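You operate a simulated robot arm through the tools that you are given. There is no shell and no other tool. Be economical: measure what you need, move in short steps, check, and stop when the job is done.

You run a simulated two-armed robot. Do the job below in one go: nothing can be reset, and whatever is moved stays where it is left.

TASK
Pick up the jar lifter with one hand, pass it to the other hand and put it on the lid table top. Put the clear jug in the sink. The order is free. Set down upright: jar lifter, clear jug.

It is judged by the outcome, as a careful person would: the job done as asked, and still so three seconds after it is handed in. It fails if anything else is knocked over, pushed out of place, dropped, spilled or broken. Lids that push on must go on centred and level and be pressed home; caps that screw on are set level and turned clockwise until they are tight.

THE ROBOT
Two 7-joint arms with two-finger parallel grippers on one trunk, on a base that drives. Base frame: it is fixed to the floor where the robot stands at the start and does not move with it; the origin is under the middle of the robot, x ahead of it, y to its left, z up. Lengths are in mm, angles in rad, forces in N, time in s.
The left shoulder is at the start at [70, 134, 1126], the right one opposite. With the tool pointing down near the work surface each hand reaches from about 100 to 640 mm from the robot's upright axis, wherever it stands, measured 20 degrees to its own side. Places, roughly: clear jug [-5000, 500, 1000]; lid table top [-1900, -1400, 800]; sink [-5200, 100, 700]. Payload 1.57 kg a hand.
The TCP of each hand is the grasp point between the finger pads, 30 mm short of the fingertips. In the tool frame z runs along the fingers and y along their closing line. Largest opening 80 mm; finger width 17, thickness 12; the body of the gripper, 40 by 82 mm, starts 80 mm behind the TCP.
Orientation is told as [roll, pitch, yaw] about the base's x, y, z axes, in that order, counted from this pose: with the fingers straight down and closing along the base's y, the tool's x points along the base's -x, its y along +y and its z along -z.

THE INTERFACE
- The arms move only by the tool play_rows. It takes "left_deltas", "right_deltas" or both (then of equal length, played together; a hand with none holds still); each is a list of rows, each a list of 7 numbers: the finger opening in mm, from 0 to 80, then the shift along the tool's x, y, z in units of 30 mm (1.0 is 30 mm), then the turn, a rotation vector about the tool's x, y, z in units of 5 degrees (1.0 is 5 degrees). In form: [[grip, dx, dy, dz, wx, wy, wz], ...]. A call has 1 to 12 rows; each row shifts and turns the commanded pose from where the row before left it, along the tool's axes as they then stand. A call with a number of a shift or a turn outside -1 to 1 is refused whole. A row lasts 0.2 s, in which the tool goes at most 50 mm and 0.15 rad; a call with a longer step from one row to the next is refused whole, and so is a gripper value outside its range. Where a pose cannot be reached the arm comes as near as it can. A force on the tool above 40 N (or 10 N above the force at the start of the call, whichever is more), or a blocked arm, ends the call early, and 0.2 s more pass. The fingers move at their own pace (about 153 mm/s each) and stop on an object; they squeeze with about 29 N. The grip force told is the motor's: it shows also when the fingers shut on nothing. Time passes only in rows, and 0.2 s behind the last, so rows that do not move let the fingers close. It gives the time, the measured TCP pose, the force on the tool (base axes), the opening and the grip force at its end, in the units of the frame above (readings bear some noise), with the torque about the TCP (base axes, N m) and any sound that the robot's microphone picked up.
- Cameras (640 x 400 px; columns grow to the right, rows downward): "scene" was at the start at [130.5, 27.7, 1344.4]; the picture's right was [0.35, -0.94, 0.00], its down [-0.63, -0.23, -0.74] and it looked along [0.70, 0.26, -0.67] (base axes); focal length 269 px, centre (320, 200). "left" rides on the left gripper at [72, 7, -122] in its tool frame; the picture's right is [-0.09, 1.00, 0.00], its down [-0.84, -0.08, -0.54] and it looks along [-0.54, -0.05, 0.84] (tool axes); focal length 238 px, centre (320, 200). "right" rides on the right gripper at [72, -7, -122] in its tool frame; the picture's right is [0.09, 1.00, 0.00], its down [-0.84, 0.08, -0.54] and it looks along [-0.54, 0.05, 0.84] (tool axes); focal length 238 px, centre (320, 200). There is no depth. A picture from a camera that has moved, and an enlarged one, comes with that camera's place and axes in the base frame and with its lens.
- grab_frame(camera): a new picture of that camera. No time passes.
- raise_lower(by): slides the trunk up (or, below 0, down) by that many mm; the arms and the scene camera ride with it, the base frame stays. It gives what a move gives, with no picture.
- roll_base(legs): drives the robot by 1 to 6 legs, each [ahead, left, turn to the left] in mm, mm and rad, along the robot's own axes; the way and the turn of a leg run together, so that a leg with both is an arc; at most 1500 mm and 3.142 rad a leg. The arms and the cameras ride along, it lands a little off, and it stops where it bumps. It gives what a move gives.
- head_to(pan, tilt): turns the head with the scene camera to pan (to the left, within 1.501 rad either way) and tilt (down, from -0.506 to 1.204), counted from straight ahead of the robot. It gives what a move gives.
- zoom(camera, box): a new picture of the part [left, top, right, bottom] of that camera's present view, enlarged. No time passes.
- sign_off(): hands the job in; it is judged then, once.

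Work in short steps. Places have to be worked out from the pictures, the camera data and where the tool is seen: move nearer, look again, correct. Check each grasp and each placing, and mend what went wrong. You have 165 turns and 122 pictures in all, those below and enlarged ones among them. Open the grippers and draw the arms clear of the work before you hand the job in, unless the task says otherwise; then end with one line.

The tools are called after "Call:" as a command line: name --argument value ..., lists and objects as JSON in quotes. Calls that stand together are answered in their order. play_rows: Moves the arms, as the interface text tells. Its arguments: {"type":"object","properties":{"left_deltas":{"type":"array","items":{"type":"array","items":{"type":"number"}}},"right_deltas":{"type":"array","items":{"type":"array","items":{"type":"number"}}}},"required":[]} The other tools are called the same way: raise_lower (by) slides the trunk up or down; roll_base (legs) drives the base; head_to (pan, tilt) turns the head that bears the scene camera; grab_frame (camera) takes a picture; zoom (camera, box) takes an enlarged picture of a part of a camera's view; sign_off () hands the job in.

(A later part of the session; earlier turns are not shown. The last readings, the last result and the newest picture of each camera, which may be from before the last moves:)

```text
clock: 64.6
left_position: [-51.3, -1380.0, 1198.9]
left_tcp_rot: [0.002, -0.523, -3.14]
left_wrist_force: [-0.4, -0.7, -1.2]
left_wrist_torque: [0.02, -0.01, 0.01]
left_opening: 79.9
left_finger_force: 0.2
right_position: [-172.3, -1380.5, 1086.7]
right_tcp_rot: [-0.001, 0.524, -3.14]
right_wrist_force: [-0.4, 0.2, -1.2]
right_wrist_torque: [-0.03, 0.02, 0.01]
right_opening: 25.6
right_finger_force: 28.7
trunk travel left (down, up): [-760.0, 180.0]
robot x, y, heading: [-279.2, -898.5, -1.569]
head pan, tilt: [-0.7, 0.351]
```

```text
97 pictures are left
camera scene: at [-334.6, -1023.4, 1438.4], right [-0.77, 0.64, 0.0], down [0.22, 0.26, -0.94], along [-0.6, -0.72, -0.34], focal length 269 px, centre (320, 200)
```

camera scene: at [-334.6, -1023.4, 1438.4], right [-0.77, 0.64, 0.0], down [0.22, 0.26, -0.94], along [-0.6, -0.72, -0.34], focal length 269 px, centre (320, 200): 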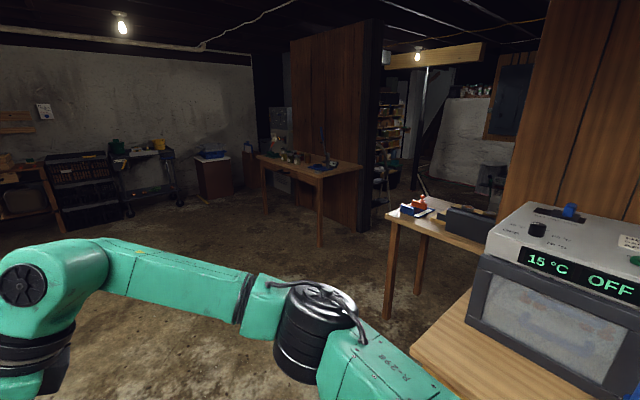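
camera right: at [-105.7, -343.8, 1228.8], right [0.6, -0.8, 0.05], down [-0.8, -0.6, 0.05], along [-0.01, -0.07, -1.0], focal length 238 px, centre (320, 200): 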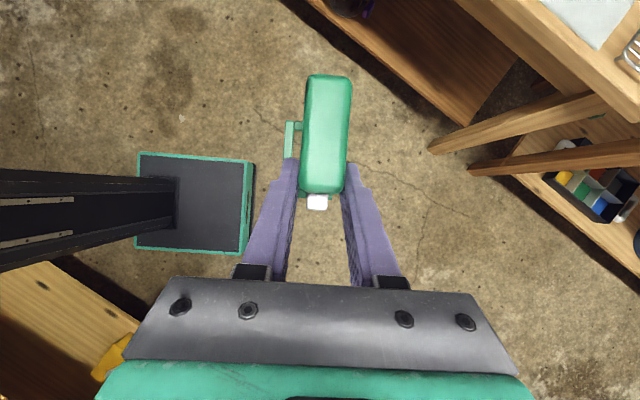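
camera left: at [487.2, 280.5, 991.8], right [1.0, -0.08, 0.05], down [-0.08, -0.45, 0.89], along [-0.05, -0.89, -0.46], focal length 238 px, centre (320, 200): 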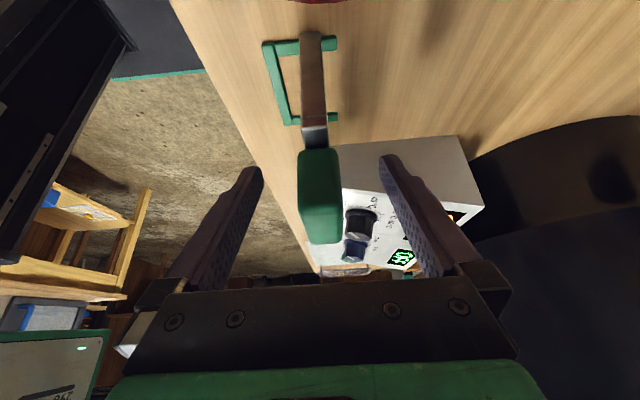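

A table with a toolbox appears beyond the partition; its +x edge is x≈−1610 and its near end y≈−1905. I drive on to y≈−1900 and turn right to view it.

Call:
roll_base --legs '[[1000, 0, 0], [0, 0, -1.571]]'

Call:
head_to --pan -0.2 --tilt 0.35

Call:
grab_frame --camera "scene"

```text
clock: 73.5
left_position: [-753.5, -2126.3, 1200.4]
left_tcp_rot: [0.001, -0.525, 1.583]
left_wrist_force: [-0.7, 0.0, -1.0]
left_wrist_torque: [-0.02, 0.0, -0.01]
left_opening: 80.3
left_finger_force: 0.1
right_position: [-753.3, -2004.4, 1086.7]
right_tcp_rot: [0.0, 0.524, 1.582]
right_wrist_force: [0.4, 0.0, -1.6]
right_wrist_torque: [0.05, -0.02, -0.02]
right_opening: 26.0
right_finger_force: 29.3
trunk travel left (down, up): [-760.0, 180.0]
robot x, y, heading: [-274.4, -1894.1, -3.129]
head pan, tilt: [-0.7, 0.351]
```

```text
clock: 74.5
left_position: [-753.3, -2125.5, 1199.7]
left_tcp_rot: [0.002, -0.524, 1.582]
left_wrist_force: [0.4, -0.9, -0.3]
left_wrist_torque: [-0.01, -0.06, -0.01]
left_opening: 79.9
left_finger_force: 0.1
right_position: [-754.5, -2005.4, 1087.6]
right_tcp_rot: [0.0, 0.523, 1.582]
right_wrist_force: [0.2, -0.4, -1.4]
right_wrist_torque: [0.02, -0.02, -0.01]
right_opening: 25.5
right_finger_force: 28.7
trunk travel left (down, up): [-760.0, 180.0]
robot x, y, heading: [-276.4, -1898.9, -3.129]
head pan, tilt: [-0.201, 0.351]
```

```text
96 pictures are left
camera scene: at [-414.9, -1879.7, 1438.3], right [0.19, 0.98, 0.0], down [0.34, -0.07, -0.94], along [-0.92, 0.18, -0.34], focal length 269 px, centre (320, 200)
```

scene: 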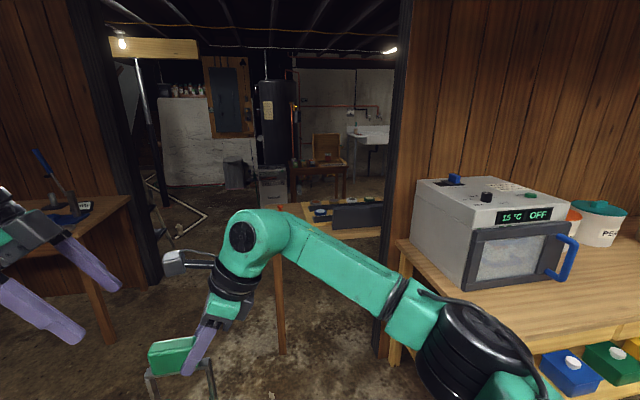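

I zoom in on the doorway and the table beyond.

Call:
zoom --camera "scene" --box '[140, 110, 420, 360]'

```text
1.60 times, centred on (280, 235) of scene
camera zoom: at [-414.9, -1879.7, 1438.3], right [0.19, 0.98, 0.0], down [0.34, -0.07, -0.94], along [-0.92, 0.18, -0.34], focal length 430 px, centre (384, 144)
```

zoom: 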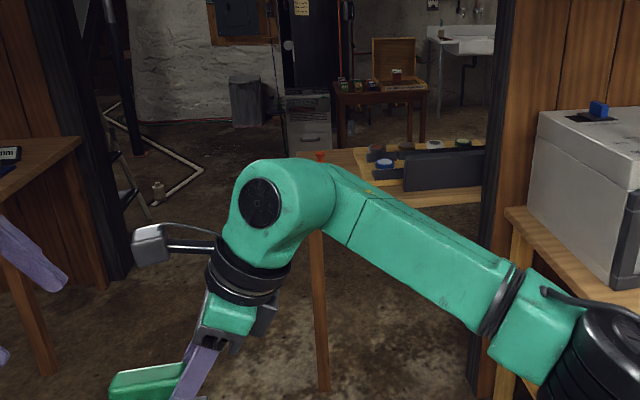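

Analysis of the views puts the lid table's +x edge at x≈−1610, its corner at y≈−1905, with lids standing behind a black panel. I drive ahead 650, shift right 130 and look closer.

Call:
roll_base --legs '[[650, 0, 0], [0, -130, 0]]'

Call:
head_to --pan -0.1 --tilt 0.6

Call:
grab_frame --camera "scene"

```text
clock: 79.0
left_position: [-1400.6, -2003.2, 1199.1]
left_tcp_rot: [0.002, -0.524, 1.579]
left_wrist_force: [0.3, 0.0, 1.3]
left_wrist_torque: [0.0, 0.0, 0.0]
left_opening: 80.1
left_finger_force: 0.1
right_position: [-1399.4, -1882.2, 1086.5]
right_tcp_rot: [0.0, 0.523, 1.578]
right_wrist_force: [0.1, 0.4, -1.7]
right_wrist_torque: [0.07, -0.03, -0.01]
right_opening: 25.6
right_finger_force: 29.2
trunk travel left (down, up): [-760.0, 180.0]
robot x, y, heading: [-922.6, -1772.7, -3.134]
head pan, tilt: [-0.201, 0.351]
```

```text
clock: 79.7
left_position: [-1399.9, -2000.3, 1200.3]
left_tcp_rot: [0.0, -0.524, 1.579]
left_wrist_force: [1.2, 0.0, -0.6]
left_wrist_torque: [-0.01, -0.01, 0.01]
left_opening: 80.1
left_finger_force: 0.0
right_position: [-1398.6, -1878.9, 1087.0]
right_tcp_rot: [0.0, 0.524, 1.581]
right_wrist_force: [0.4, 0.4, -1.5]
right_wrist_torque: [0.0, 0.0, 0.03]
right_opening: 25.8
right_finger_force: 29.0
trunk travel left (down, up): [-760.0, 180.0]
robot x, y, heading: [-922.0, -1771.5, -3.133]
head pan, tilt: [-0.099, 0.6]
```

```text
94 pictures are left
camera scene: at [-1057.0, -1765.3, 1415.6], right [0.09, 1.0, 0.0], down [0.56, -0.05, -0.83], along [-0.82, 0.08, -0.56], focal length 269 px, centre (320, 200)
```

scene: 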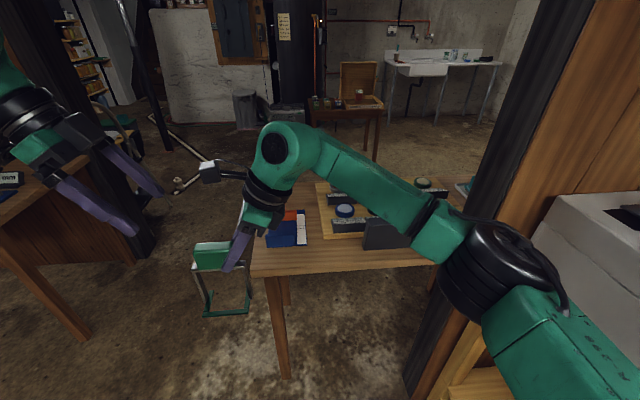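

The table top is in view, with a tray of lids and a blue box near its left end. I zoom in to find free space.

Call:
zoom --camera "scene" --box '[230, 150, 480, 300]'

Call:
grab_frame --camera "right"

```text
2.56 times, centred on (355, 225) of scene
camera zoom: at [-1057.0, -1765.3, 1415.6], right [0.09, 1.0, 0.0], down [0.56, -0.05, -0.83], along [-0.82, 0.08, -0.56], focal length 688 px, centre (230, 136)
```

zoom: 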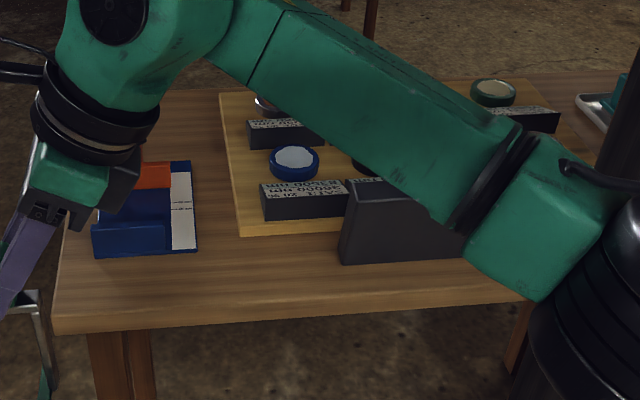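

```text
92 pictures are left
camera right: at [-1393.0, -1881.2, 1228.8], right [-1.0, -0.09, 0.05], down [-0.09, 0.99, 0.05], along [-0.05, 0.05, -1.0], focal length 238 px, centre (320, 200)
```

right: 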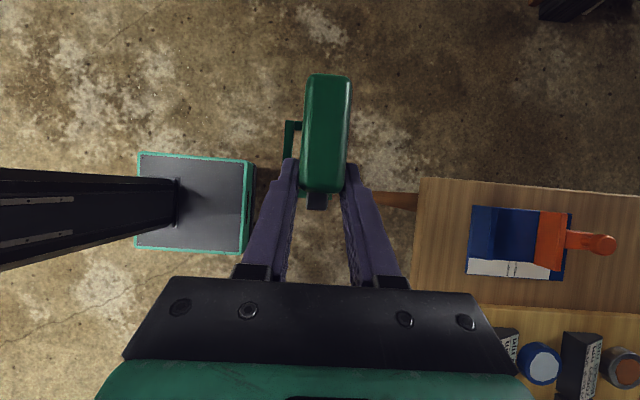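

Free strip: x from about −1600 to −1720 and y from −1740 to −1590, between the table edge and the tray. Target for the handle centre is (−1655,−1680). I drive ahead 256 mm and check.

Call:
roll_base --legs '[[256, 0, 0]]'

Call:
play_rows --right_deltas '[[10, -0.866, 0, -0.5, 0, 0, 0], [10, -0.866, 0, -0.5, 0, 0, 0], [10, -0.866, 0, -0.5, 0, 0, 0], [10, -0.866, 0, -0.5, 0, 0, 0], [10, -0.866, 0, -0.5, 0, 0, 0], [10, -0.866, 0, -0.5, 0, 0, 0], [10, -0.866, 0, -0.5, 0, 0, 0], [10, -0.52, 0, -0.3, 0, 0, 0]]'

Call:
grab_frame --camera "scene"

Call:
grab_frame --camera "right"

```text
clock: 81.6
left_position: [-1653.9, -2001.3, 1200.5]
left_tcp_rot: [0.004, -0.523, 1.578]
left_wrist_force: [-0.3, 0.4, -0.5]
left_wrist_torque: [-0.01, 0.01, 0.0]
left_opening: 79.9
left_finger_force: 0.0
right_position: [-1653.5, -1881.0, 1087.3]
right_tcp_rot: [0.0, 0.523, 1.577]
right_wrist_force: [-0.4, 0.0, -0.7]
right_wrist_torque: [0.04, -0.04, 0.0]
right_opening: 25.8
right_finger_force: 29.4
trunk travel left (down, up): [-760.0, 180.0]
robot x, y, heading: [-1174.8, -1769.5, -3.137]
head pan, tilt: [-0.099, 0.6]
```

```text
clock: 83.4
left_position: [-1656.0, -2001.8, 1200.9]
left_tcp_rot: [0.003, -0.523, 1.579]
left_wrist_force: [0.1, -0.5, -0.8]
left_wrist_torque: [0.04, -0.05, -0.01]
left_opening: 80.1
left_finger_force: 0.2
right_position: [-1656.0, -1651.3, 1087.6]
right_tcp_rot: [-0.001, 0.524, 1.58]
right_wrist_force: [-0.1, 1.3, -1.0]
right_wrist_torque: [0.01, 0.03, 0.02]
right_opening: 25.7
right_finger_force: 28.9
trunk travel left (down, up): [-760.0, 180.0]
robot x, y, heading: [-1176.3, -1772.6, -3.136]
head pan, tilt: [-0.099, 0.6]
```

```text
91 pictures are left
camera scene: at [-1312.2, -1766.8, 1415.6], right [0.09, 1.0, 0.0], down [0.56, -0.05, -0.82], along [-0.82, 0.08, -0.57], focal length 269 px, centre (320, 200)
```

scene: 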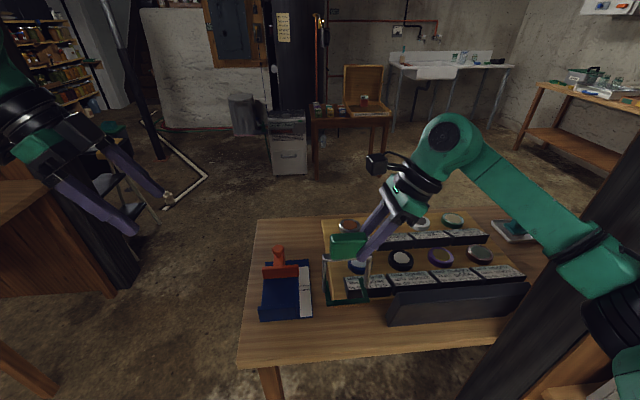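

```text
90 pictures are left
camera right: at [-1649.7, -1653.1, 1228.9], right [-1.0, -0.09, 0.05], down [-0.09, 1.0, 0.05], along [-0.05, 0.05, -1.0], focal length 238 px, centre (320, 200)
```

right: 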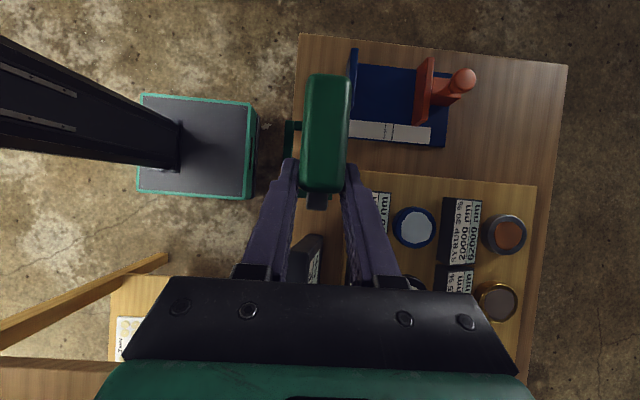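

I zoom on the foot area to check the distances to the table edge, tray and panel before lowering.

Call:
zoom --camera "right" --box '[260, 60, 460, 290]'

Call:
zoom --camera "scene" --box '[230, 200, 430, 370]'

```text
1.74 times, centred on (360, 175) of right
camera zoom: at [-1649.7, -1653.1, 1228.9], right [-1.0, -0.09, 0.05], down [-0.09, 1.0, 0.05], along [-0.05, 0.05, -1.0], focal length 414 px, centre (250, 244)
```

zoom: 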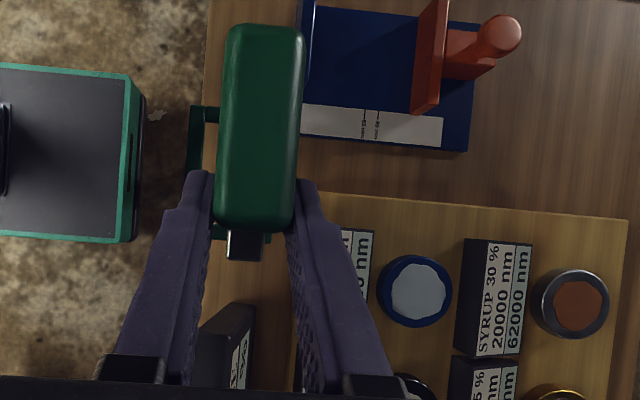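

```text
2.35 times, centred on (330, 285) of scene
camera zoom: at [-1312.2, -1766.8, 1415.6], right [0.09, 1.0, 0.0], down [0.56, -0.05, -0.82], along [-0.82, 0.08, -0.57], focal length 633 px, centre (296, 0)
```

zoom: 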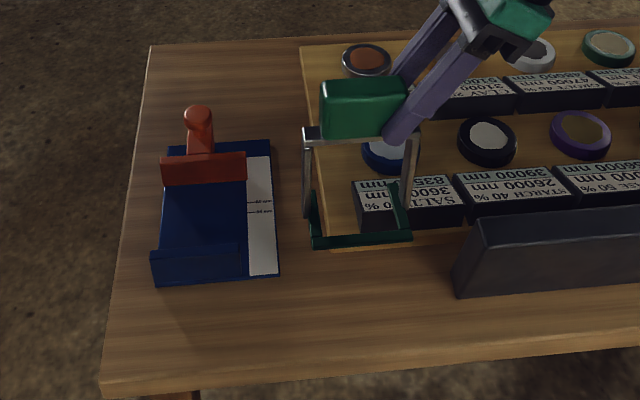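

Free zone is x −1610…−1700 there. I shift 8 mm forward and 8 mm right, then lower 135 mm.

Call:
play_rows --right_deltas '[[10, -0.23, 0.27, -0.13, 0, 0, 0], [10, -0.45, 0, 0.78, 0, 0, 0], [10, -0.45, 0, 0.78, 0, 0, 0], [10, -0.45, 0, 0.78, 0, 0, 0], [10, -0.45, 0, 0.78, 0, 0, 0], [10, -0.45, 0, 0.78, 0, 0, 0]]'

Call:
zoom --camera "scene" --box '[230, 200, 430, 370]'

Call:
grab_frame --camera "right"

```text
clock: 84.8
left_position: [-1656.1, -2001.3, 1200.2]
left_tcp_rot: [0.002, -0.524, 1.578]
left_wrist_force: [-0.5, 0.1, -0.7]
left_wrist_torque: [-0.01, -0.04, -0.03]
left_opening: 80.2
left_finger_force: 0.1
right_position: [-1664.7, -1644.1, 951.0]
right_tcp_rot: [-0.001, 0.524, 1.578]
right_wrist_force: [-0.5, 0.2, -1.3]
right_wrist_torque: [0.04, 0.01, 0.0]
right_opening: 25.7
right_finger_force: 28.7
trunk travel left (down, up): [-760.0, 180.0]
robot x, y, heading: [-1172.7, -1773.6, -3.138]
head pan, tilt: [-0.099, 0.6]
```

```text
2.35 times, centred on (330, 285) of scene
camera zoom: at [-1312.8, -1767.2, 1415.6], right [0.09, 1.0, 0.0], down [0.56, -0.05, -0.82], along [-0.82, 0.08, -0.57], focal length 633 px, centre (296, 0)
```

zoom: 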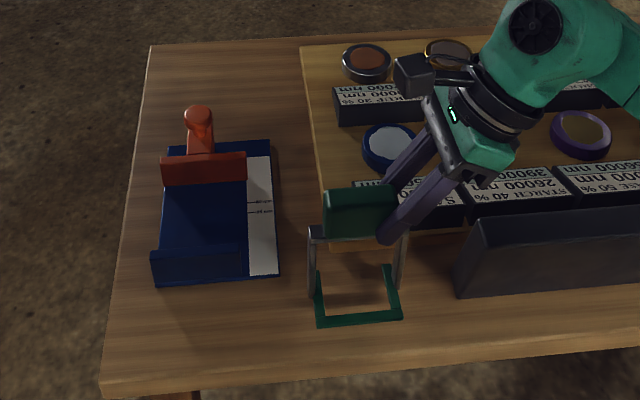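

```text
86 pictures are left
camera right: at [-1658.3, -1646.5, 1093.5], right [-1.0, -0.09, 0.05], down [-0.08, 1.0, 0.05], along [-0.05, 0.05, -1.0], focal length 238 px, centre (320, 200)
```

right: 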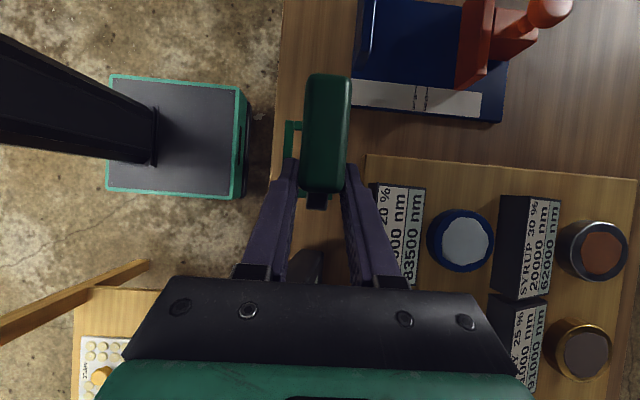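

The foot hovers over the free strip, clear of everything. I lower 20 mm and then creep.

Call:
play_rows --right_deltas '[[10, -0.18, 0, 0.31, 0, 0, 0], [10, -0.15, 0, 0.26, 0, 0, 0], [10, -0.033, 0, 0.058, 0, 0, 0], [10, -0.033, 0, 0.058, 0, 0, 0]]'

Call:
zoom --camera "scene" --box '[300, 250, 400, 350]'

```text
clock: 85.8
left_position: [-1656.1, -2001.8, 1199.9]
left_tcp_rot: [0.002, -0.524, 1.576]
left_wrist_force: [0.8, 0.2, -0.4]
left_wrist_torque: [-0.01, -0.02, -0.01]
left_opening: 79.9
left_finger_force: 0.1
right_position: [-1664.2, -1645.5, 929.0]
right_tcp_rot: [-0.001, 0.524, 1.577]
right_wrist_force: [-0.3, -0.4, -1.2]
right_wrist_torque: [0.02, 0.02, -0.02]
right_opening: 25.6
right_finger_force: 28.8
trunk travel left (down, up): [-760.0, 180.0]
robot x, y, heading: [-1171.6, -1774.2, -3.139]
head pan, tilt: [-0.099, 0.6]
```

```text
4.00 times, centred on (350, 300) of scene
camera zoom: at [-1312.5, -1767.3, 1415.6], right [0.09, 1.0, 0.0], down [0.56, -0.05, -0.82], along [-0.82, 0.08, -0.57], focal length 1076 px, centre (200, -200)
```

zoom: 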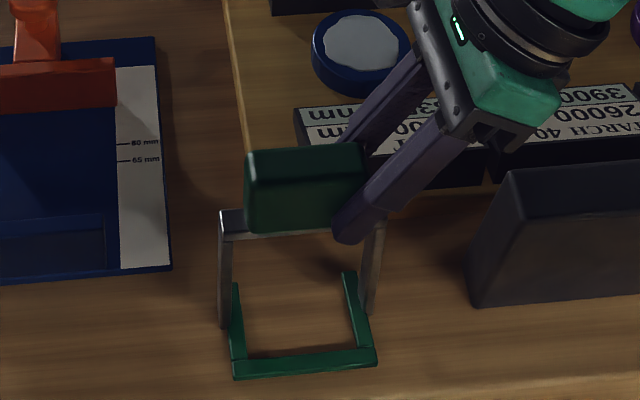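

Not in contact yet. I creep down another 4 mm.

Call:
play_rows --right_deltas '[[10, -0.0167, 0, 0.029, 0, 0, 0], [10, -0.0167, 0, 0.029, 0, 0, 0], [10, -0.0167, 0, 0.029, 0, 0, 0], [10, 0, 0, 0, 0, 0, 0]]'

```text
clock: 86.8
left_position: [-1654.0, -2001.0, 1200.8]
left_tcp_rot: [0.003, -0.523, 1.577]
left_wrist_force: [1.0, 0.5, 0.3]
left_wrist_torque: [-0.01, 0.0, -0.03]
left_opening: 79.9
left_finger_force: 0.0
right_position: [-1664.5, -1645.0, 926.9]
right_tcp_rot: [0.006, 0.525, 1.58]
right_wrist_force: [-4.2, 4.1, 15.4]
right_wrist_torque: [0.57, -0.1, 0.1]
right_opening: 25.5
right_finger_force: 29.6
trunk travel left (down, up): [-760.0, 180.0]
robot x, y, heading: [-1175.6, -1772.2, -3.141]
head pan, tilt: [-0.099, 0.6]
```

Contact at 926.9 (15 N). I relax 1 mm, then open and retreat along the finger axis.

Call:
play_rows --right_deltas '[[10, 0.0167, 0, -0.029, 0, 0, 0], [10, 0, 0, 0, 0, 0, 0]]'

Call:
play_rows --right_deltas '[[32, 0, 0, 0, 0, 0, 0], [45, 0, 0, 0, 0, 0, 0], [60, 0, 0, 0, 0, 0, 0], [60, 0, 0, 0, 0, 0, 0]]'

Call:
zoom --camera "scene" --box '[280, 230, 420, 350]'

Call:
grab_frame --camera "right"

```text
clock: 87.4
left_position: [-1654.7, -2000.6, 1201.0]
left_tcp_rot: [0.004, -0.524, 1.58]
left_wrist_force: [-0.5, 0.0, -1.5]
left_wrist_torque: [0.03, 0.01, 0.01]
left_opening: 80.1
left_finger_force: 0.0
right_position: [-1662.9, -1645.4, 926.5]
right_tcp_rot: [0.002, 0.526, 1.578]
right_wrist_force: [-5.6, 3.2, 15.2]
right_wrist_torque: [-0.11, 0.11, -0.09]
right_opening: 25.5
right_finger_force: 28.7
trunk travel left (down, up): [-760.0, 180.0]
robot x, y, heading: [-1177.0, -1772.4, -3.136]
head pan, tilt: [-0.099, 0.6]
```

```text
clock: 88.4
left_position: [-1655.4, -2001.7, 1200.3]
left_tcp_rot: [0.001, -0.522, 1.577]
left_wrist_force: [-0.8, 0.8, -0.2]
left_wrist_torque: [0.02, -0.04, 0.03]
left_opening: 80.1
left_finger_force: 0.0
right_position: [-1663.5, -1646.4, 925.1]
right_tcp_rot: [0.0, 0.523, 1.578]
right_wrist_force: [-1.0, 0.1, 0.6]
right_wrist_torque: [-0.01, -0.02, 0.0]
right_opening: 59.9
right_finger_force: 0.0
trunk travel left (down, up): [-760.0, 180.0]
robot x, y, heading: [-1174.4, -1777.1, -3.137]
head pan, tilt: [-0.099, 0.6]
```

```text
3.33 times, centred on (350, 290) of scene
camera zoom: at [-1312.2, -1767.5, 1415.6], right [0.09, 1.0, 0.0], down [0.56, -0.05, -0.82], along [-0.82, 0.08, -0.57], focal length 896 px, centre (220, -100)
```

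zoom: 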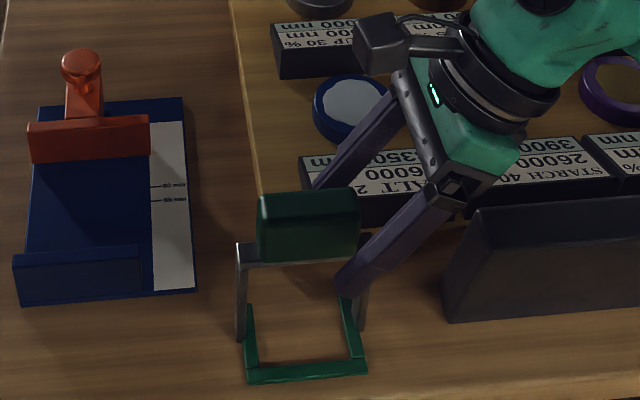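

```text
83 pictures are left
camera right: at [-1658.0, -1647.1, 1067.6], right [-1.0, -0.09, 0.05], down [-0.08, 1.0, 0.05], along [-0.05, 0.05, -1.0], focal length 238 px, centre (320, 200)
```

right: 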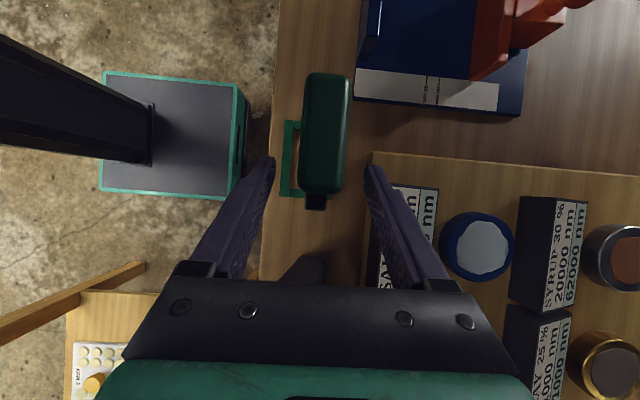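

It stands free and upright. I back the right hand off along its axis by 150 mm.

Call:
play_rows --right_deltas '[[60, 0, 0, -0.4, 0, 0, 0], [60, 0, 0, -0.8, 0, 0, 0], [60, 0, 0, -0.8, 0, 0, 0], [60, 0, 0, -0.8, 0, 0, 0], [60, 0, 0, -0.8, 0, 0, 0], [60, 0, 0, -0.8, 0, 0, 0], [60, 0, 0, -0.8, 0, 0, 0]]'

Call:
zoom --camera "scene" --box '[230, 200, 430, 370]'

Call:
head_to --pan 0 --tilt 0.15

Call:
grab_frame --camera "scene"

```text
clock: 90.0
left_position: [-1655.1, -2001.8, 1200.1]
left_tcp_rot: [0.001, -0.524, 1.576]
left_wrist_force: [-0.4, -0.4, 0.1]
left_wrist_torque: [0.02, 0.0, 0.0]
left_opening: 80.0
left_finger_force: 0.1
right_position: [-1664.4, -1565.7, 1060.7]
right_tcp_rot: [0.001, 0.522, 1.578]
right_wrist_force: [-0.7, 0.2, 0.1]
right_wrist_torque: [0.01, 0.03, 0.0]
right_opening: 60.1
right_finger_force: 0.0
trunk travel left (down, up): [-760.0, 180.0]
robot x, y, heading: [-1174.7, -1772.5, -3.141]
head pan, tilt: [-0.099, 0.6]
```

```text
2.35 times, centred on (330, 285) of scene
camera zoom: at [-1311.8, -1767.2, 1415.6], right [0.09, 1.0, 0.0], down [0.56, -0.05, -0.83], along [-0.82, 0.08, -0.56], focal length 633 px, centre (296, 0)
```

zoom: 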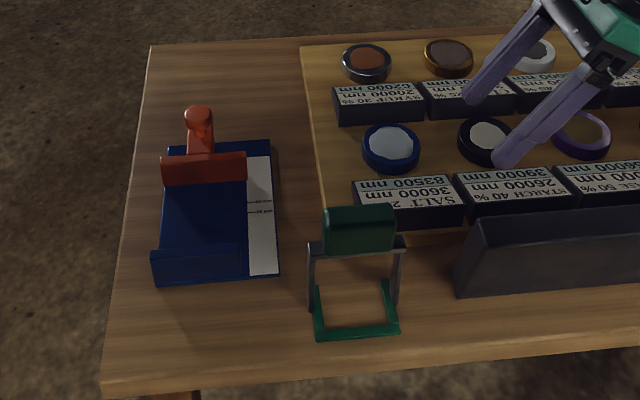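

```text
clock: 90.9
left_position: [-1655.9, -2003.0, 1200.2]
left_tcp_rot: [0.001, -0.522, 1.579]
left_wrist_force: [0.5, -0.3, -0.4]
left_wrist_torque: [0.02, -0.01, -0.01]
left_opening: 80.2
left_finger_force: 0.2
right_position: [-1666.1, -1566.8, 1060.6]
right_tcp_rot: [0.001, 0.524, 1.579]
right_wrist_force: [0.2, 0.0, -0.4]
right_wrist_torque: [0.01, -0.02, -0.03]
right_opening: 59.9
right_finger_force: 0.0
trunk travel left (down, up): [-760.0, 180.0]
robot x, y, heading: [-1174.2, -1773.3, -3.136]
head pan, tilt: [0.0, 0.15]
```

```text
81 pictures are left
camera scene: at [-1317.0, -1776.2, 1457.0], right [-0.01, 1.0, 0.0], down [0.15, 0.0, -0.99], along [-0.99, -0.01, -0.15], focal length 269 px, centre (320, 200)
```

scene: 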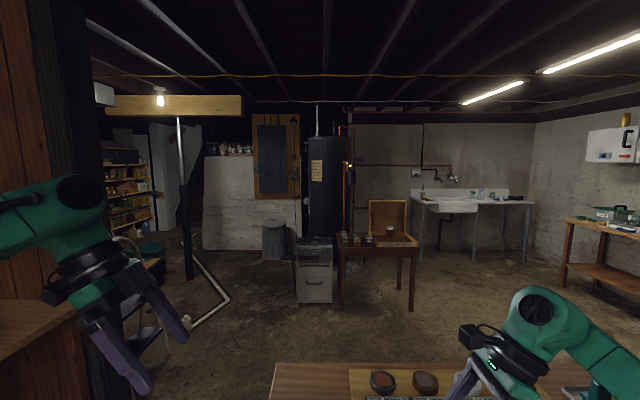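

The lifter stands well on the lid table, and the sink is visible across the room. Before passing the ~700 mm gap to the left of this table, I look left and right to see how far my elbows stick out.

Call:
head_to --pan 1.1 --tilt 0.4

Call:
grab_frame --camera "scene"

Call:
head_to --pan -1.1 --tilt 0.4

Call:
grab_frame --camera "scene"

```text
clock: 92.2
left_position: [-1655.4, -2001.3, 1201.2]
left_tcp_rot: [0.001, -0.523, 1.578]
left_wrist_force: [-0.4, -0.1, 0.5]
left_wrist_torque: [0.01, 0.01, 0.0]
left_opening: 79.9
left_finger_force: 0.1
right_position: [-1664.5, -1567.2, 1060.6]
right_tcp_rot: [0.002, 0.524, 1.578]
right_wrist_force: [0.1, -1.5, -1.5]
right_wrist_torque: [-0.04, 0.01, -0.03]
right_opening: 59.8
right_finger_force: 0.0
trunk travel left (down, up): [-760.0, 180.0]
robot x, y, heading: [-1178.0, -1772.3, -3.137]
head pan, tilt: [1.1, 0.4]
```

```text
80 pictures are left
camera scene: at [-1265.9, -1858.4, 1433.8], right [-0.89, 0.45, 0.0], down [0.18, 0.35, -0.92], along [-0.41, -0.82, -0.39], focal length 269 px, centre (320, 200)
```

scene: 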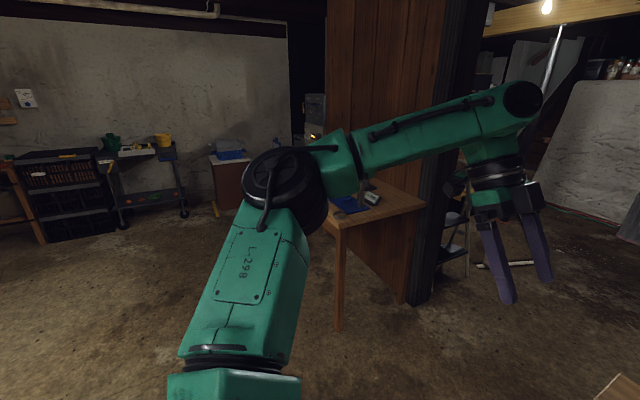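

```text
clock: 94.3
left_position: [-1656.4, -2001.0, 1200.0]
left_tcp_rot: [0.002, -0.523, 1.579]
left_wrist_force: [0.5, -0.1, 0.8]
left_wrist_torque: [0.02, 0.02, -0.01]
left_opening: 80.0
left_finger_force: 0.0
right_position: [-1665.0, -1565.7, 1060.8]
right_tcp_rot: [0.0, 0.522, 1.58]
right_wrist_force: [-0.6, 0.4, -1.0]
right_wrist_torque: [0.02, 0.01, -0.02]
right_opening: 60.0
right_finger_force: 0.1
trunk travel left (down, up): [-760.0, 180.0]
robot x, y, heading: [-1178.3, -1771.8, -3.138]
head pan, tilt: [-1.1, 0.4]
```

```text
79 pictures are left
camera scene: at [-1266.7, -1693.4, 1433.8], right [0.89, 0.46, 0.0], down [0.18, -0.35, -0.92], along [-0.42, 0.82, -0.39], focal length 269 px, centre (320, 200)
```

scene: 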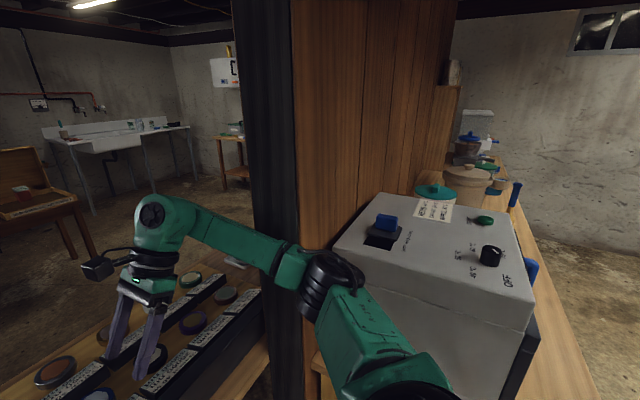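

The gap is actually ~1.1 m (the partition foot is near (−2590,−2885)). I back off, strafe left to y≈−2330 and drive ahead past the table.

Call:
roll_base --legs '[[-300, 0, 0], [0, 560, 0], [1200, 0, 0]]'

Call:
head_to --pan -0.4 --tilt 0.35

Call:
grab_frame --camera "scene"

```text
clock: 104.8
left_position: [-2541.7, -2574.8, 1201.0]
left_tcp_rot: [0.002, -0.523, 1.584]
left_wrist_force: [-0.3, -0.3, 0.7]
left_wrist_torque: [0.0, -0.01, 0.0]
left_opening: 80.2
left_finger_force: 0.0
right_position: [-2555.3, -2139.3, 1060.2]
right_tcp_rot: [0.0, 0.523, 1.584]
right_wrist_force: [-0.8, -0.3, 0.1]
right_wrist_torque: [0.01, -0.01, 0.0]
right_opening: 59.9
right_finger_force: 0.0
trunk travel left (down, up): [-760.0, 180.0]
robot x, y, heading: [-2062.2, -2343.0, -3.129]
head pan, tilt: [-1.1, 0.4]
```

```text
clock: 105.9
left_position: [-2541.7, -2574.3, 1200.0]
left_tcp_rot: [0.002, -0.521, 1.584]
left_wrist_force: [0.2, -0.6, -0.2]
left_wrist_torque: [0.0, -0.02, 0.0]
left_opening: 80.0
left_finger_force: 0.1
right_position: [-2554.5, -2139.8, 1060.1]
right_tcp_rot: [0.0, 0.524, 1.585]
right_wrist_force: [0.1, -0.1, -0.7]
right_wrist_torque: [0.0, 0.0, 0.03]
right_opening: 60.0
right_finger_force: 0.1
trunk travel left (down, up): [-760.0, 180.0]
robot x, y, heading: [-2063.2, -2345.9, -3.128]
head pan, tilt: [-0.4, 0.351]
```

```text
78 pictures are left
camera scene: at [-2198.3, -2310.7, 1438.4], right [0.38, 0.93, 0.0], down [0.32, -0.13, -0.94], along [-0.87, 0.36, -0.34], focal length 269 px, centre (320, 200)
```

scene: 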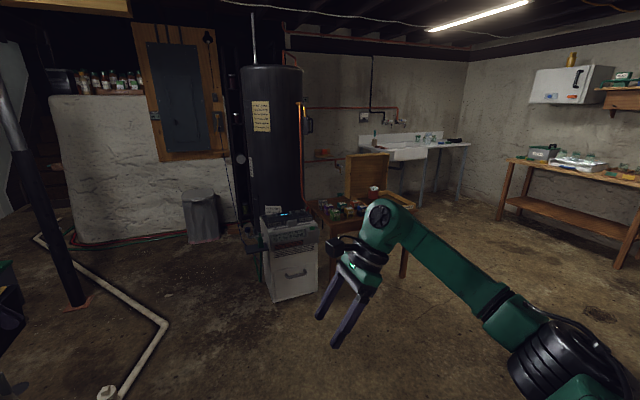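

Clear floor to the right. I go ahead to x≈−2750, strafe right to y≈0, then ahead to x≈−3800.

Call:
roll_base --legs '[[690, 0, -0.012], [0, -1300, 0], [0, -1050, 0], [1000, 0, 0]]'

Call:
head_to --pan -0.05 --tilt 0.45

Call:
grab_frame --camera "scene"

```text
clock: 125.6
left_position: [-4255.1, -231.5, 1201.1]
left_tcp_rot: [0.0, -0.523, 1.571]
left_wrist_force: [-0.1, 0.3, 0.1]
left_wrist_torque: [0.0, -0.03, 0.01]
left_opening: 80.1
left_finger_force: 0.2
right_position: [-4260.7, 203.9, 1061.5]
right_tcp_rot: [0.0, 0.523, 1.572]
right_wrist_force: [0.1, 0.9, 0.0]
right_wrist_torque: [0.04, -0.03, -0.01]
right_opening: 60.0
right_finger_force: 0.0
trunk travel left (down, up): [-760.0, 180.0]
robot x, y, heading: [-3772.2, -4.4, 3.136]
head pan, tilt: [-0.4, 0.351]
```

```text
clock: 126.5
left_position: [-4254.4, -229.7, 1200.3]
left_tcp_rot: [0.001, -0.524, 1.572]
left_wrist_force: [0.7, -0.3, -0.1]
left_wrist_torque: [0.01, 0.0, -0.01]
left_opening: 80.1
left_finger_force: 0.1
right_position: [-4260.6, 204.2, 1060.4]
right_tcp_rot: [0.0, 0.525, 1.571]
right_wrist_force: [0.1, 0.7, -0.9]
right_wrist_torque: [0.02, -0.02, -0.01]
right_opening: 60.2
right_finger_force: 0.0
trunk travel left (down, up): [-760.0, 180.0]
robot x, y, heading: [-3777.1, -8.0, 3.141]
head pan, tilt: [-0.051, 0.45]
```

```text
77 pictures are left
camera scene: at [-3914.0, -2.9, 1429.1], right [0.05, 1.0, 0.0], down [0.43, -0.02, -0.9], along [-0.9, 0.05, -0.44], focal length 269 px, centre (320, 200)
```

scene: 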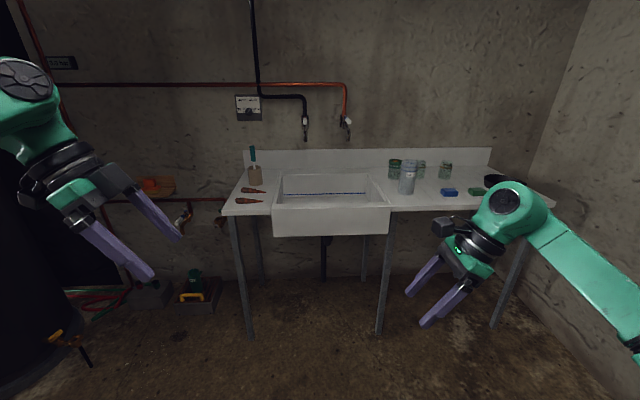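

Sink and counter are in view. I zoom in to find the clear jug.

Call:
zoom --camera "scene" --box '[350, 140, 560, 230]'

Call:
zoom --camera "scene" --box '[220, 140, 400, 250]'

```text
3.05 times, centred on (455, 185) of scene
camera zoom: at [-3914.0, -2.9, 1429.1], right [0.05, 1.0, 0.0], down [0.43, -0.02, -0.9], along [-0.9, 0.05, -0.44], focal length 819 px, centre (-91, 246)
```

zoom: 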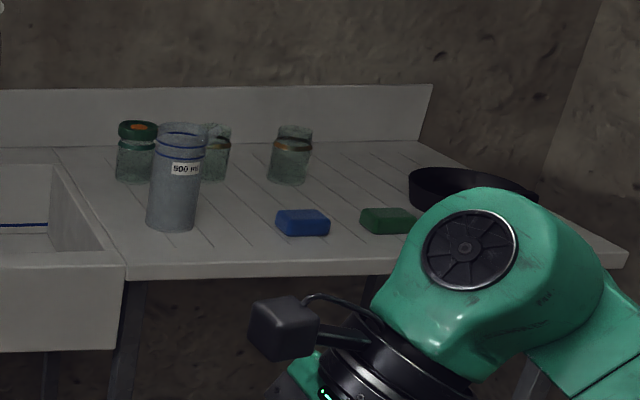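

```text
3.56 times, centred on (310, 195) of scene
camera zoom: at [-3914.0, -2.9, 1429.1], right [0.05, 1.0, 0.0], down [0.43, -0.02, -0.9], along [-0.9, 0.05, -0.44], focal length 956 px, centre (356, 218)
```

zoom: 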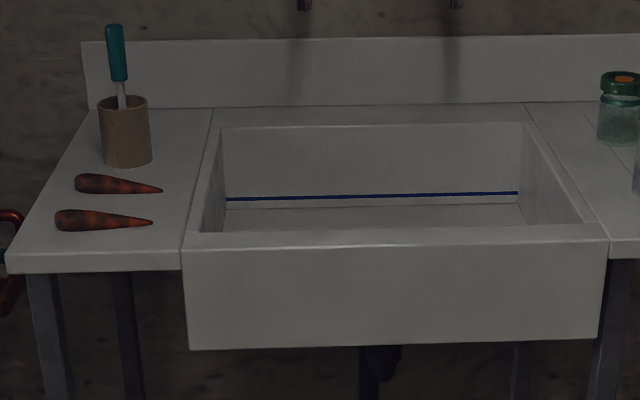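

The clear jug ("500 ml") stands just right of the sink at about (−5050,470). I move closer and to the right for a better view.

Call:
roll_base --legs '[[0, -300, 0], [520, 0, 0]]'

Call:
head_to --pan -0.15 --tilt 0.65

Call:
grab_frame --camera "scene"

```text
clock: 131.1
left_position: [-4771.2, 66.6, 1201.1]
left_tcp_rot: [0.004, -0.524, 1.571]
left_wrist_force: [0.5, -0.1, 0.0]
left_wrist_torque: [-0.01, 0.01, -0.03]
left_opening: 80.1
left_finger_force: 0.1
right_position: [-4777.3, 501.7, 1061.0]
right_tcp_rot: [0.002, 0.523, 1.573]
right_wrist_force: [-0.2, -0.6, 0.8]
right_wrist_torque: [0.02, 0.02, 0.01]
right_opening: 59.8
right_finger_force: 0.1
trunk travel left (down, up): [-760.0, 180.0]
robot x, y, heading: [-4286.1, 292.3, 3.137]
head pan, tilt: [-0.051, 0.45]
```

```text
clock: 131.8
left_position: [-4770.2, 67.2, 1201.6]
left_tcp_rot: [0.001, -0.523, 1.57]
left_wrist_force: [-1.1, 0.2, -0.2]
left_wrist_torque: [0.01, 0.02, 0.0]
left_opening: 80.1
left_finger_force: 0.0
right_position: [-4778.5, 501.9, 1059.5]
right_tcp_rot: [-0.001, 0.525, 1.57]
right_wrist_force: [0.2, -0.8, 0.5]
right_wrist_torque: [-0.01, 0.02, -0.03]
right_opening: 60.2
right_finger_force: 0.0
trunk travel left (down, up): [-760.0, 180.0]
robot x, y, heading: [-4289.5, 289.1, 3.142]
head pan, tilt: [-0.15, 0.649]
```

```text
74 pictures are left
camera scene: at [-4424.8, 302.6, 1411.3], right [0.15, 0.99, 0.0], down [0.6, -0.09, -0.8], along [-0.79, 0.12, -0.6], focal length 269 px, centre (320, 200)
```

scene: 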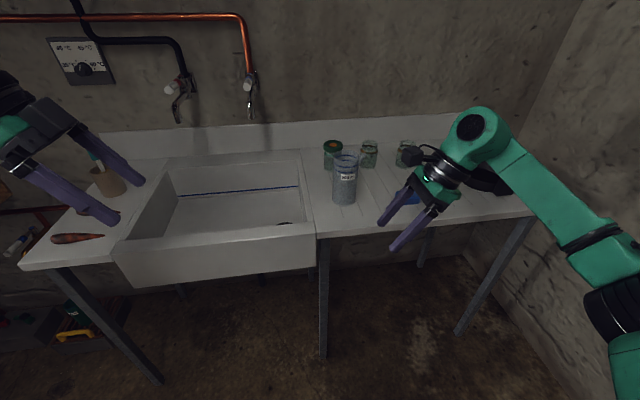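

Call:
zoom --camera "scene" --box '[295, 125, 415, 225]'

Call:
zoom --camera "scene" --box '[100, 130, 340, 290]'

```text
4.00 times, centred on (355, 175) of scene
camera zoom: at [-4424.8, 302.6, 1411.3], right [0.15, 0.99, 0.0], down [0.6, -0.09, -0.8], along [-0.79, 0.12, -0.6], focal length 1076 px, centre (180, 300)
```

zoom: 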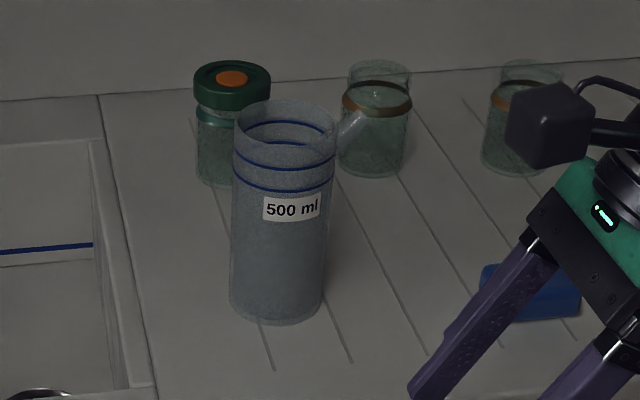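

```text
2.50 times, centred on (220, 210) of scene
camera zoom: at [-4424.8, 302.6, 1411.3], right [0.15, 0.99, 0.0], down [0.6, -0.09, -0.8], along [-0.79, 0.12, -0.6], focal length 672 px, centre (570, 175)
```

zoom: 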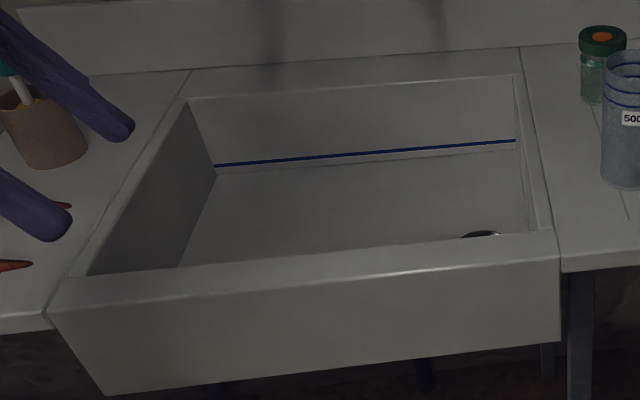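

The jug is about 74 mm across and 160 mm tall, with its base at about (−5074,475,900) and its spout pointing back-right. I'll grip it from above with the right hand vertical, so I un-tilt and yaw back to nominal first.

Call:
play_rows --right_deltas '[[80, 0, 0, 0, 0, -1, 0], [80, 0, 0, 0, 0, -1, 0], [80, 0, 0, 0, 0, -1, 0], [80, 0, 0, 0, 0, -1, 0], [80, 0, 0, 0, 0, -1, 0], [80, 0, 0, 0, 0, -1, 0], [80, 0, 0, -0.7, 0, 0, 0], [80, 0, 0, -0.7, 0, 0, 0], [80, 0, 0, -0.7, 0, 0, 0]]'

Call:
play_rows --right_deltas '[[80, 0, 0, 0, 0, 0, -1], [80, 0, 0, 0, 0, 0, -1], [80, 0, 0, 0, 0, 0, -1], [80, 0, 0, 0, 0, 0, -1], [80, 0, 0, 0, 0, 0, -1], [80, 0, 0, 0, 0, 0, -1], [80, 0, 0, 0, 0, 0, -1], [80, 0, 0, 0, 0, 0, -1], [80, 0, 0, 0, 0, 0, -1]]'

Call:
play_rows --right_deltas '[[80, 0, 0, 0, 0, 0, -1], [80, 0, 0, 0, 0, 0, -1], [80, 0, 0, 0, 0, 0, -1], [80, 0, 0, 0, 0, 0, -1], [80, 0, 0, 0, 0, 0, -1], [80, 0, 0, 0, 0, 0, -1], [80, 0, 0, 0, 0, 0, -1], [80, 0, 0, 0, 0, 0, -1], [80, 0, 0, 0, 0, 0, -1]]'

Call:
grab_frame --camera "right"

```text
clock: 133.8
left_position: [-4770.9, 65.9, 1199.9]
left_tcp_rot: [0.003, -0.524, 1.571]
left_wrist_force: [0.3, 0.5, 0.0]
left_wrist_torque: [0.0, -0.02, 0.01]
left_opening: 80.2
left_finger_force: 0.2
right_position: [-4777.2, 501.1, 1124.5]
right_tcp_rot: [0.0, -0.001, 1.57]
right_wrist_force: [0.9, -0.9, 0.3]
right_wrist_torque: [-0.01, -0.01, 0.02]
right_opening: 80.3
right_finger_force: 0.2
trunk travel left (down, up): [-760.0, 180.0]
robot x, y, heading: [-4287.5, 293.6, 3.141]
head pan, tilt: [-0.15, 0.649]
```

```text
clock: 135.8
left_position: [-4771.2, 66.2, 1200.3]
left_tcp_rot: [0.001, -0.523, 1.57]
left_wrist_force: [0.1, 0.4, 0.2]
left_wrist_torque: [-0.01, 0.0, -0.03]
left_opening: 80.0
left_finger_force: 0.1
right_position: [-4778.5, 502.2, 1123.4]
right_tcp_rot: [0.0, 0.001, 2.359]
right_wrist_force: [-0.7, 0.0, -0.2]
right_wrist_torque: [0.01, 0.0, 0.05]
right_opening: 79.8
right_finger_force: 0.1
trunk travel left (down, up): [-760.0, 180.0]
robot x, y, heading: [-4289.3, 290.5, 3.143]
head pan, tilt: [-0.15, 0.649]
```

```text
clock: 137.8
left_position: [-4772.2, 66.6, 1201.5]
left_tcp_rot: [0.004, -0.524, 1.571]
left_wrist_force: [1.1, -0.3, -0.3]
left_wrist_torque: [-0.01, 0.02, 0.0]
left_opening: 80.0
left_finger_force: 0.1
right_position: [-4778.3, 501.5, 1123.4]
right_tcp_rot: [0.0, 0.001, -3.139]
right_wrist_force: [0.0, -0.5, 0.3]
right_wrist_torque: [-0.02, -0.03, 0.04]
right_opening: 79.7
right_finger_force: 0.1
trunk travel left (down, up): [-760.0, 180.0]
robot x, y, heading: [-4289.6, 292.0, 3.144]
head pan, tilt: [-0.15, 0.649]
```

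```text
71 pictures are left
camera right: at [-4706.7, 507.9, 1245.3], right [0.09, -1.0, 0.0], down [-0.84, -0.08, 0.54], along [-0.54, -0.05, -0.84], focal length 238 px, centre (320, 200)
```

right: 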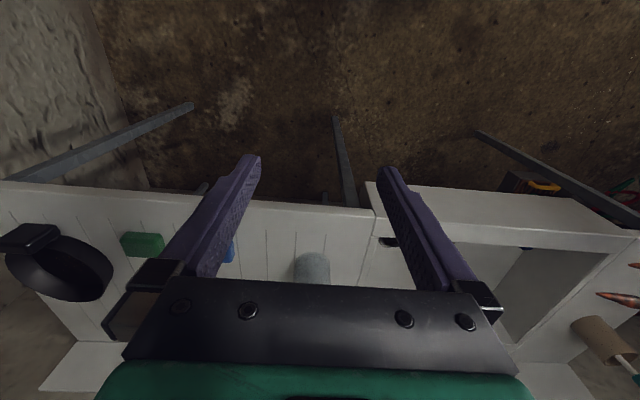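

Now I retract the left hand 150 mm for clearance and drive ahead 290 mm so the right hand sits above the jug.

Call:
play_rows --left_deltas '[[80, 0, -1, 0, 0, 0, 0], [80, 0, -1, 0, 0, 0, 0], [80, 0, -1, 0, 0, 0, 0], [80, 0, -1, 0, 0, 0, 0], [80, 0, -1, 0, 0, 0, 0]]'

Call:
roll_base --legs '[[250, 0, 0]]'

Call:
grab_frame --camera "right"

Call:
grab_frame --camera "scene"

```text
clock: 139.0
left_position: [-4621.0, 67.4, 1200.2]
left_tcp_rot: [0.004, -0.525, 1.571]
left_wrist_force: [0.2, -0.5, -0.1]
left_wrist_torque: [0.03, 0.03, 0.01]
left_opening: 80.2
left_finger_force: 0.0
right_position: [-4777.0, 501.8, 1123.5]
right_tcp_rot: [0.0, -0.001, -3.14]
right_wrist_force: [0.4, 0.4, 0.0]
right_wrist_torque: [0.01, 0.01, -0.02]
right_opening: 80.1
right_finger_force: 0.1
trunk travel left (down, up): [-760.0, 180.0]
robot x, y, heading: [-4290.3, 290.7, 3.139]
head pan, tilt: [-0.15, 0.649]
```

```text
clock: 140.8
left_position: [-4869.7, 68.3, 1199.6]
left_tcp_rot: [0.005, -0.523, 1.568]
left_wrist_force: [0.2, 0.4, 0.4]
left_wrist_torque: [-0.03, 0.0, 0.01]
left_opening: 79.9
left_finger_force: 0.1
right_position: [-5024.3, 503.2, 1123.6]
right_tcp_rot: [0.0, -0.002, 3.142]
right_wrist_force: [-0.4, -0.2, -0.1]
right_wrist_torque: [-0.03, -0.01, 0.02]
right_opening: 80.1
right_finger_force: 0.1
trunk travel left (down, up): [-760.0, 180.0]
robot x, y, heading: [-4535.1, 292.7, 3.147]
head pan, tilt: [-0.15, 0.649]
```

```text
70 pictures are left
camera right: at [-4953.4, 508.6, 1246.1], right [0.09, -1.0, 0.0], down [-0.84, -0.08, 0.54], along [-0.54, -0.05, -0.84], focal length 238 px, centre (320, 200)
```

right: 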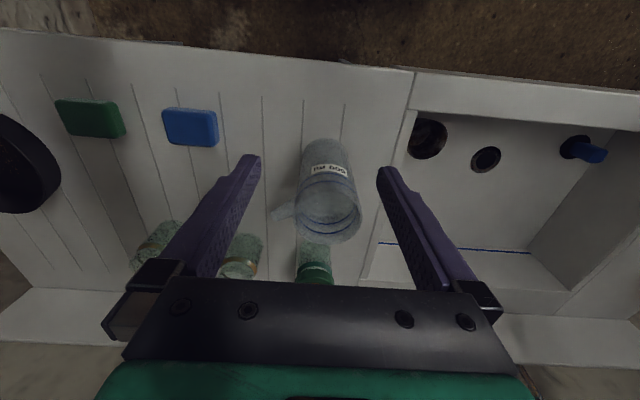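

```text
69 pictures are left
camera scene: at [-4671.1, 303.0, 1411.5], right [0.15, 0.99, 0.0], down [0.6, -0.09, -0.8], along [-0.79, 0.12, -0.6], focal length 269 px, centre (320, 200)
```

scene: 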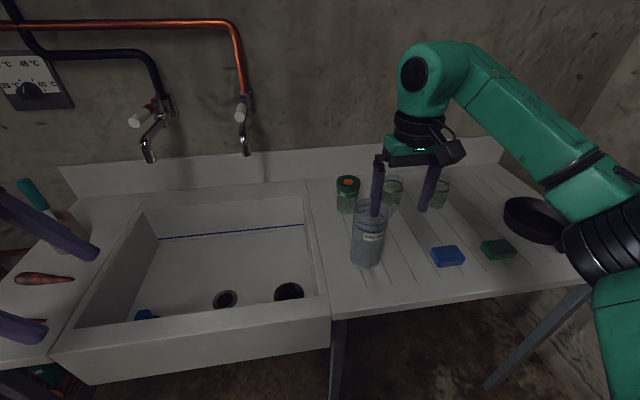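

I zoom in on the jug from the hand camera to get centre and spout direction, and on the sink interior.

Call:
zoom --camera "right" --box '[240, 120, 400, 290]'

Call:
zoom --camera "scene" --box '[60, 170, 420, 370]'

```text
2.35 times, centred on (320, 205) of right
camera zoom: at [-4953.4, 508.6, 1246.1], right [0.09, -1.0, 0.0], down [-0.84, -0.08, 0.54], along [-0.54, -0.05, -0.84], focal length 561 px, centre (320, 188)
```

zoom: 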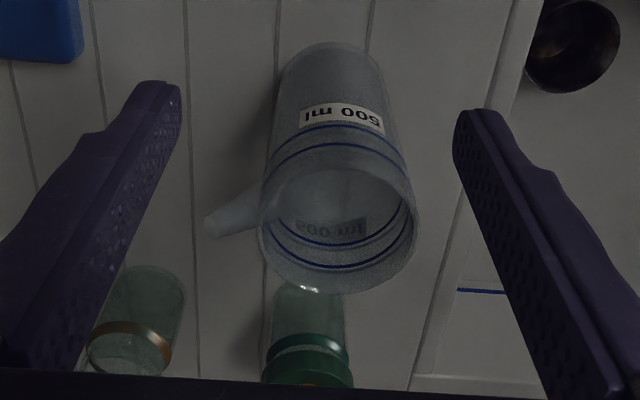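

```text
1.78 times, centred on (240, 270) of scene
camera zoom: at [-4671.1, 303.0, 1411.5], right [0.15, 0.99, 0.0], down [0.6, -0.09, -0.8], along [-0.79, 0.12, -0.6], focal length 478 px, centre (462, 76)
```

zoom: 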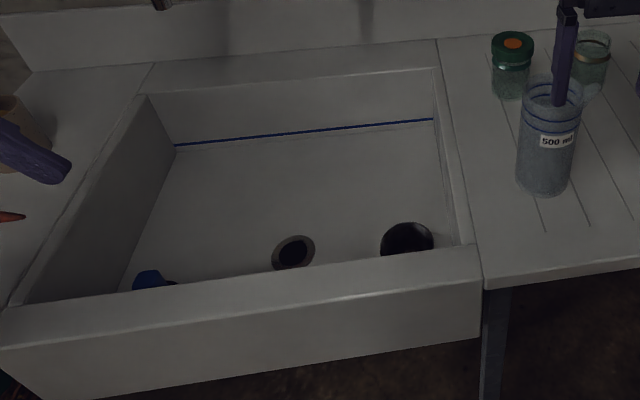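

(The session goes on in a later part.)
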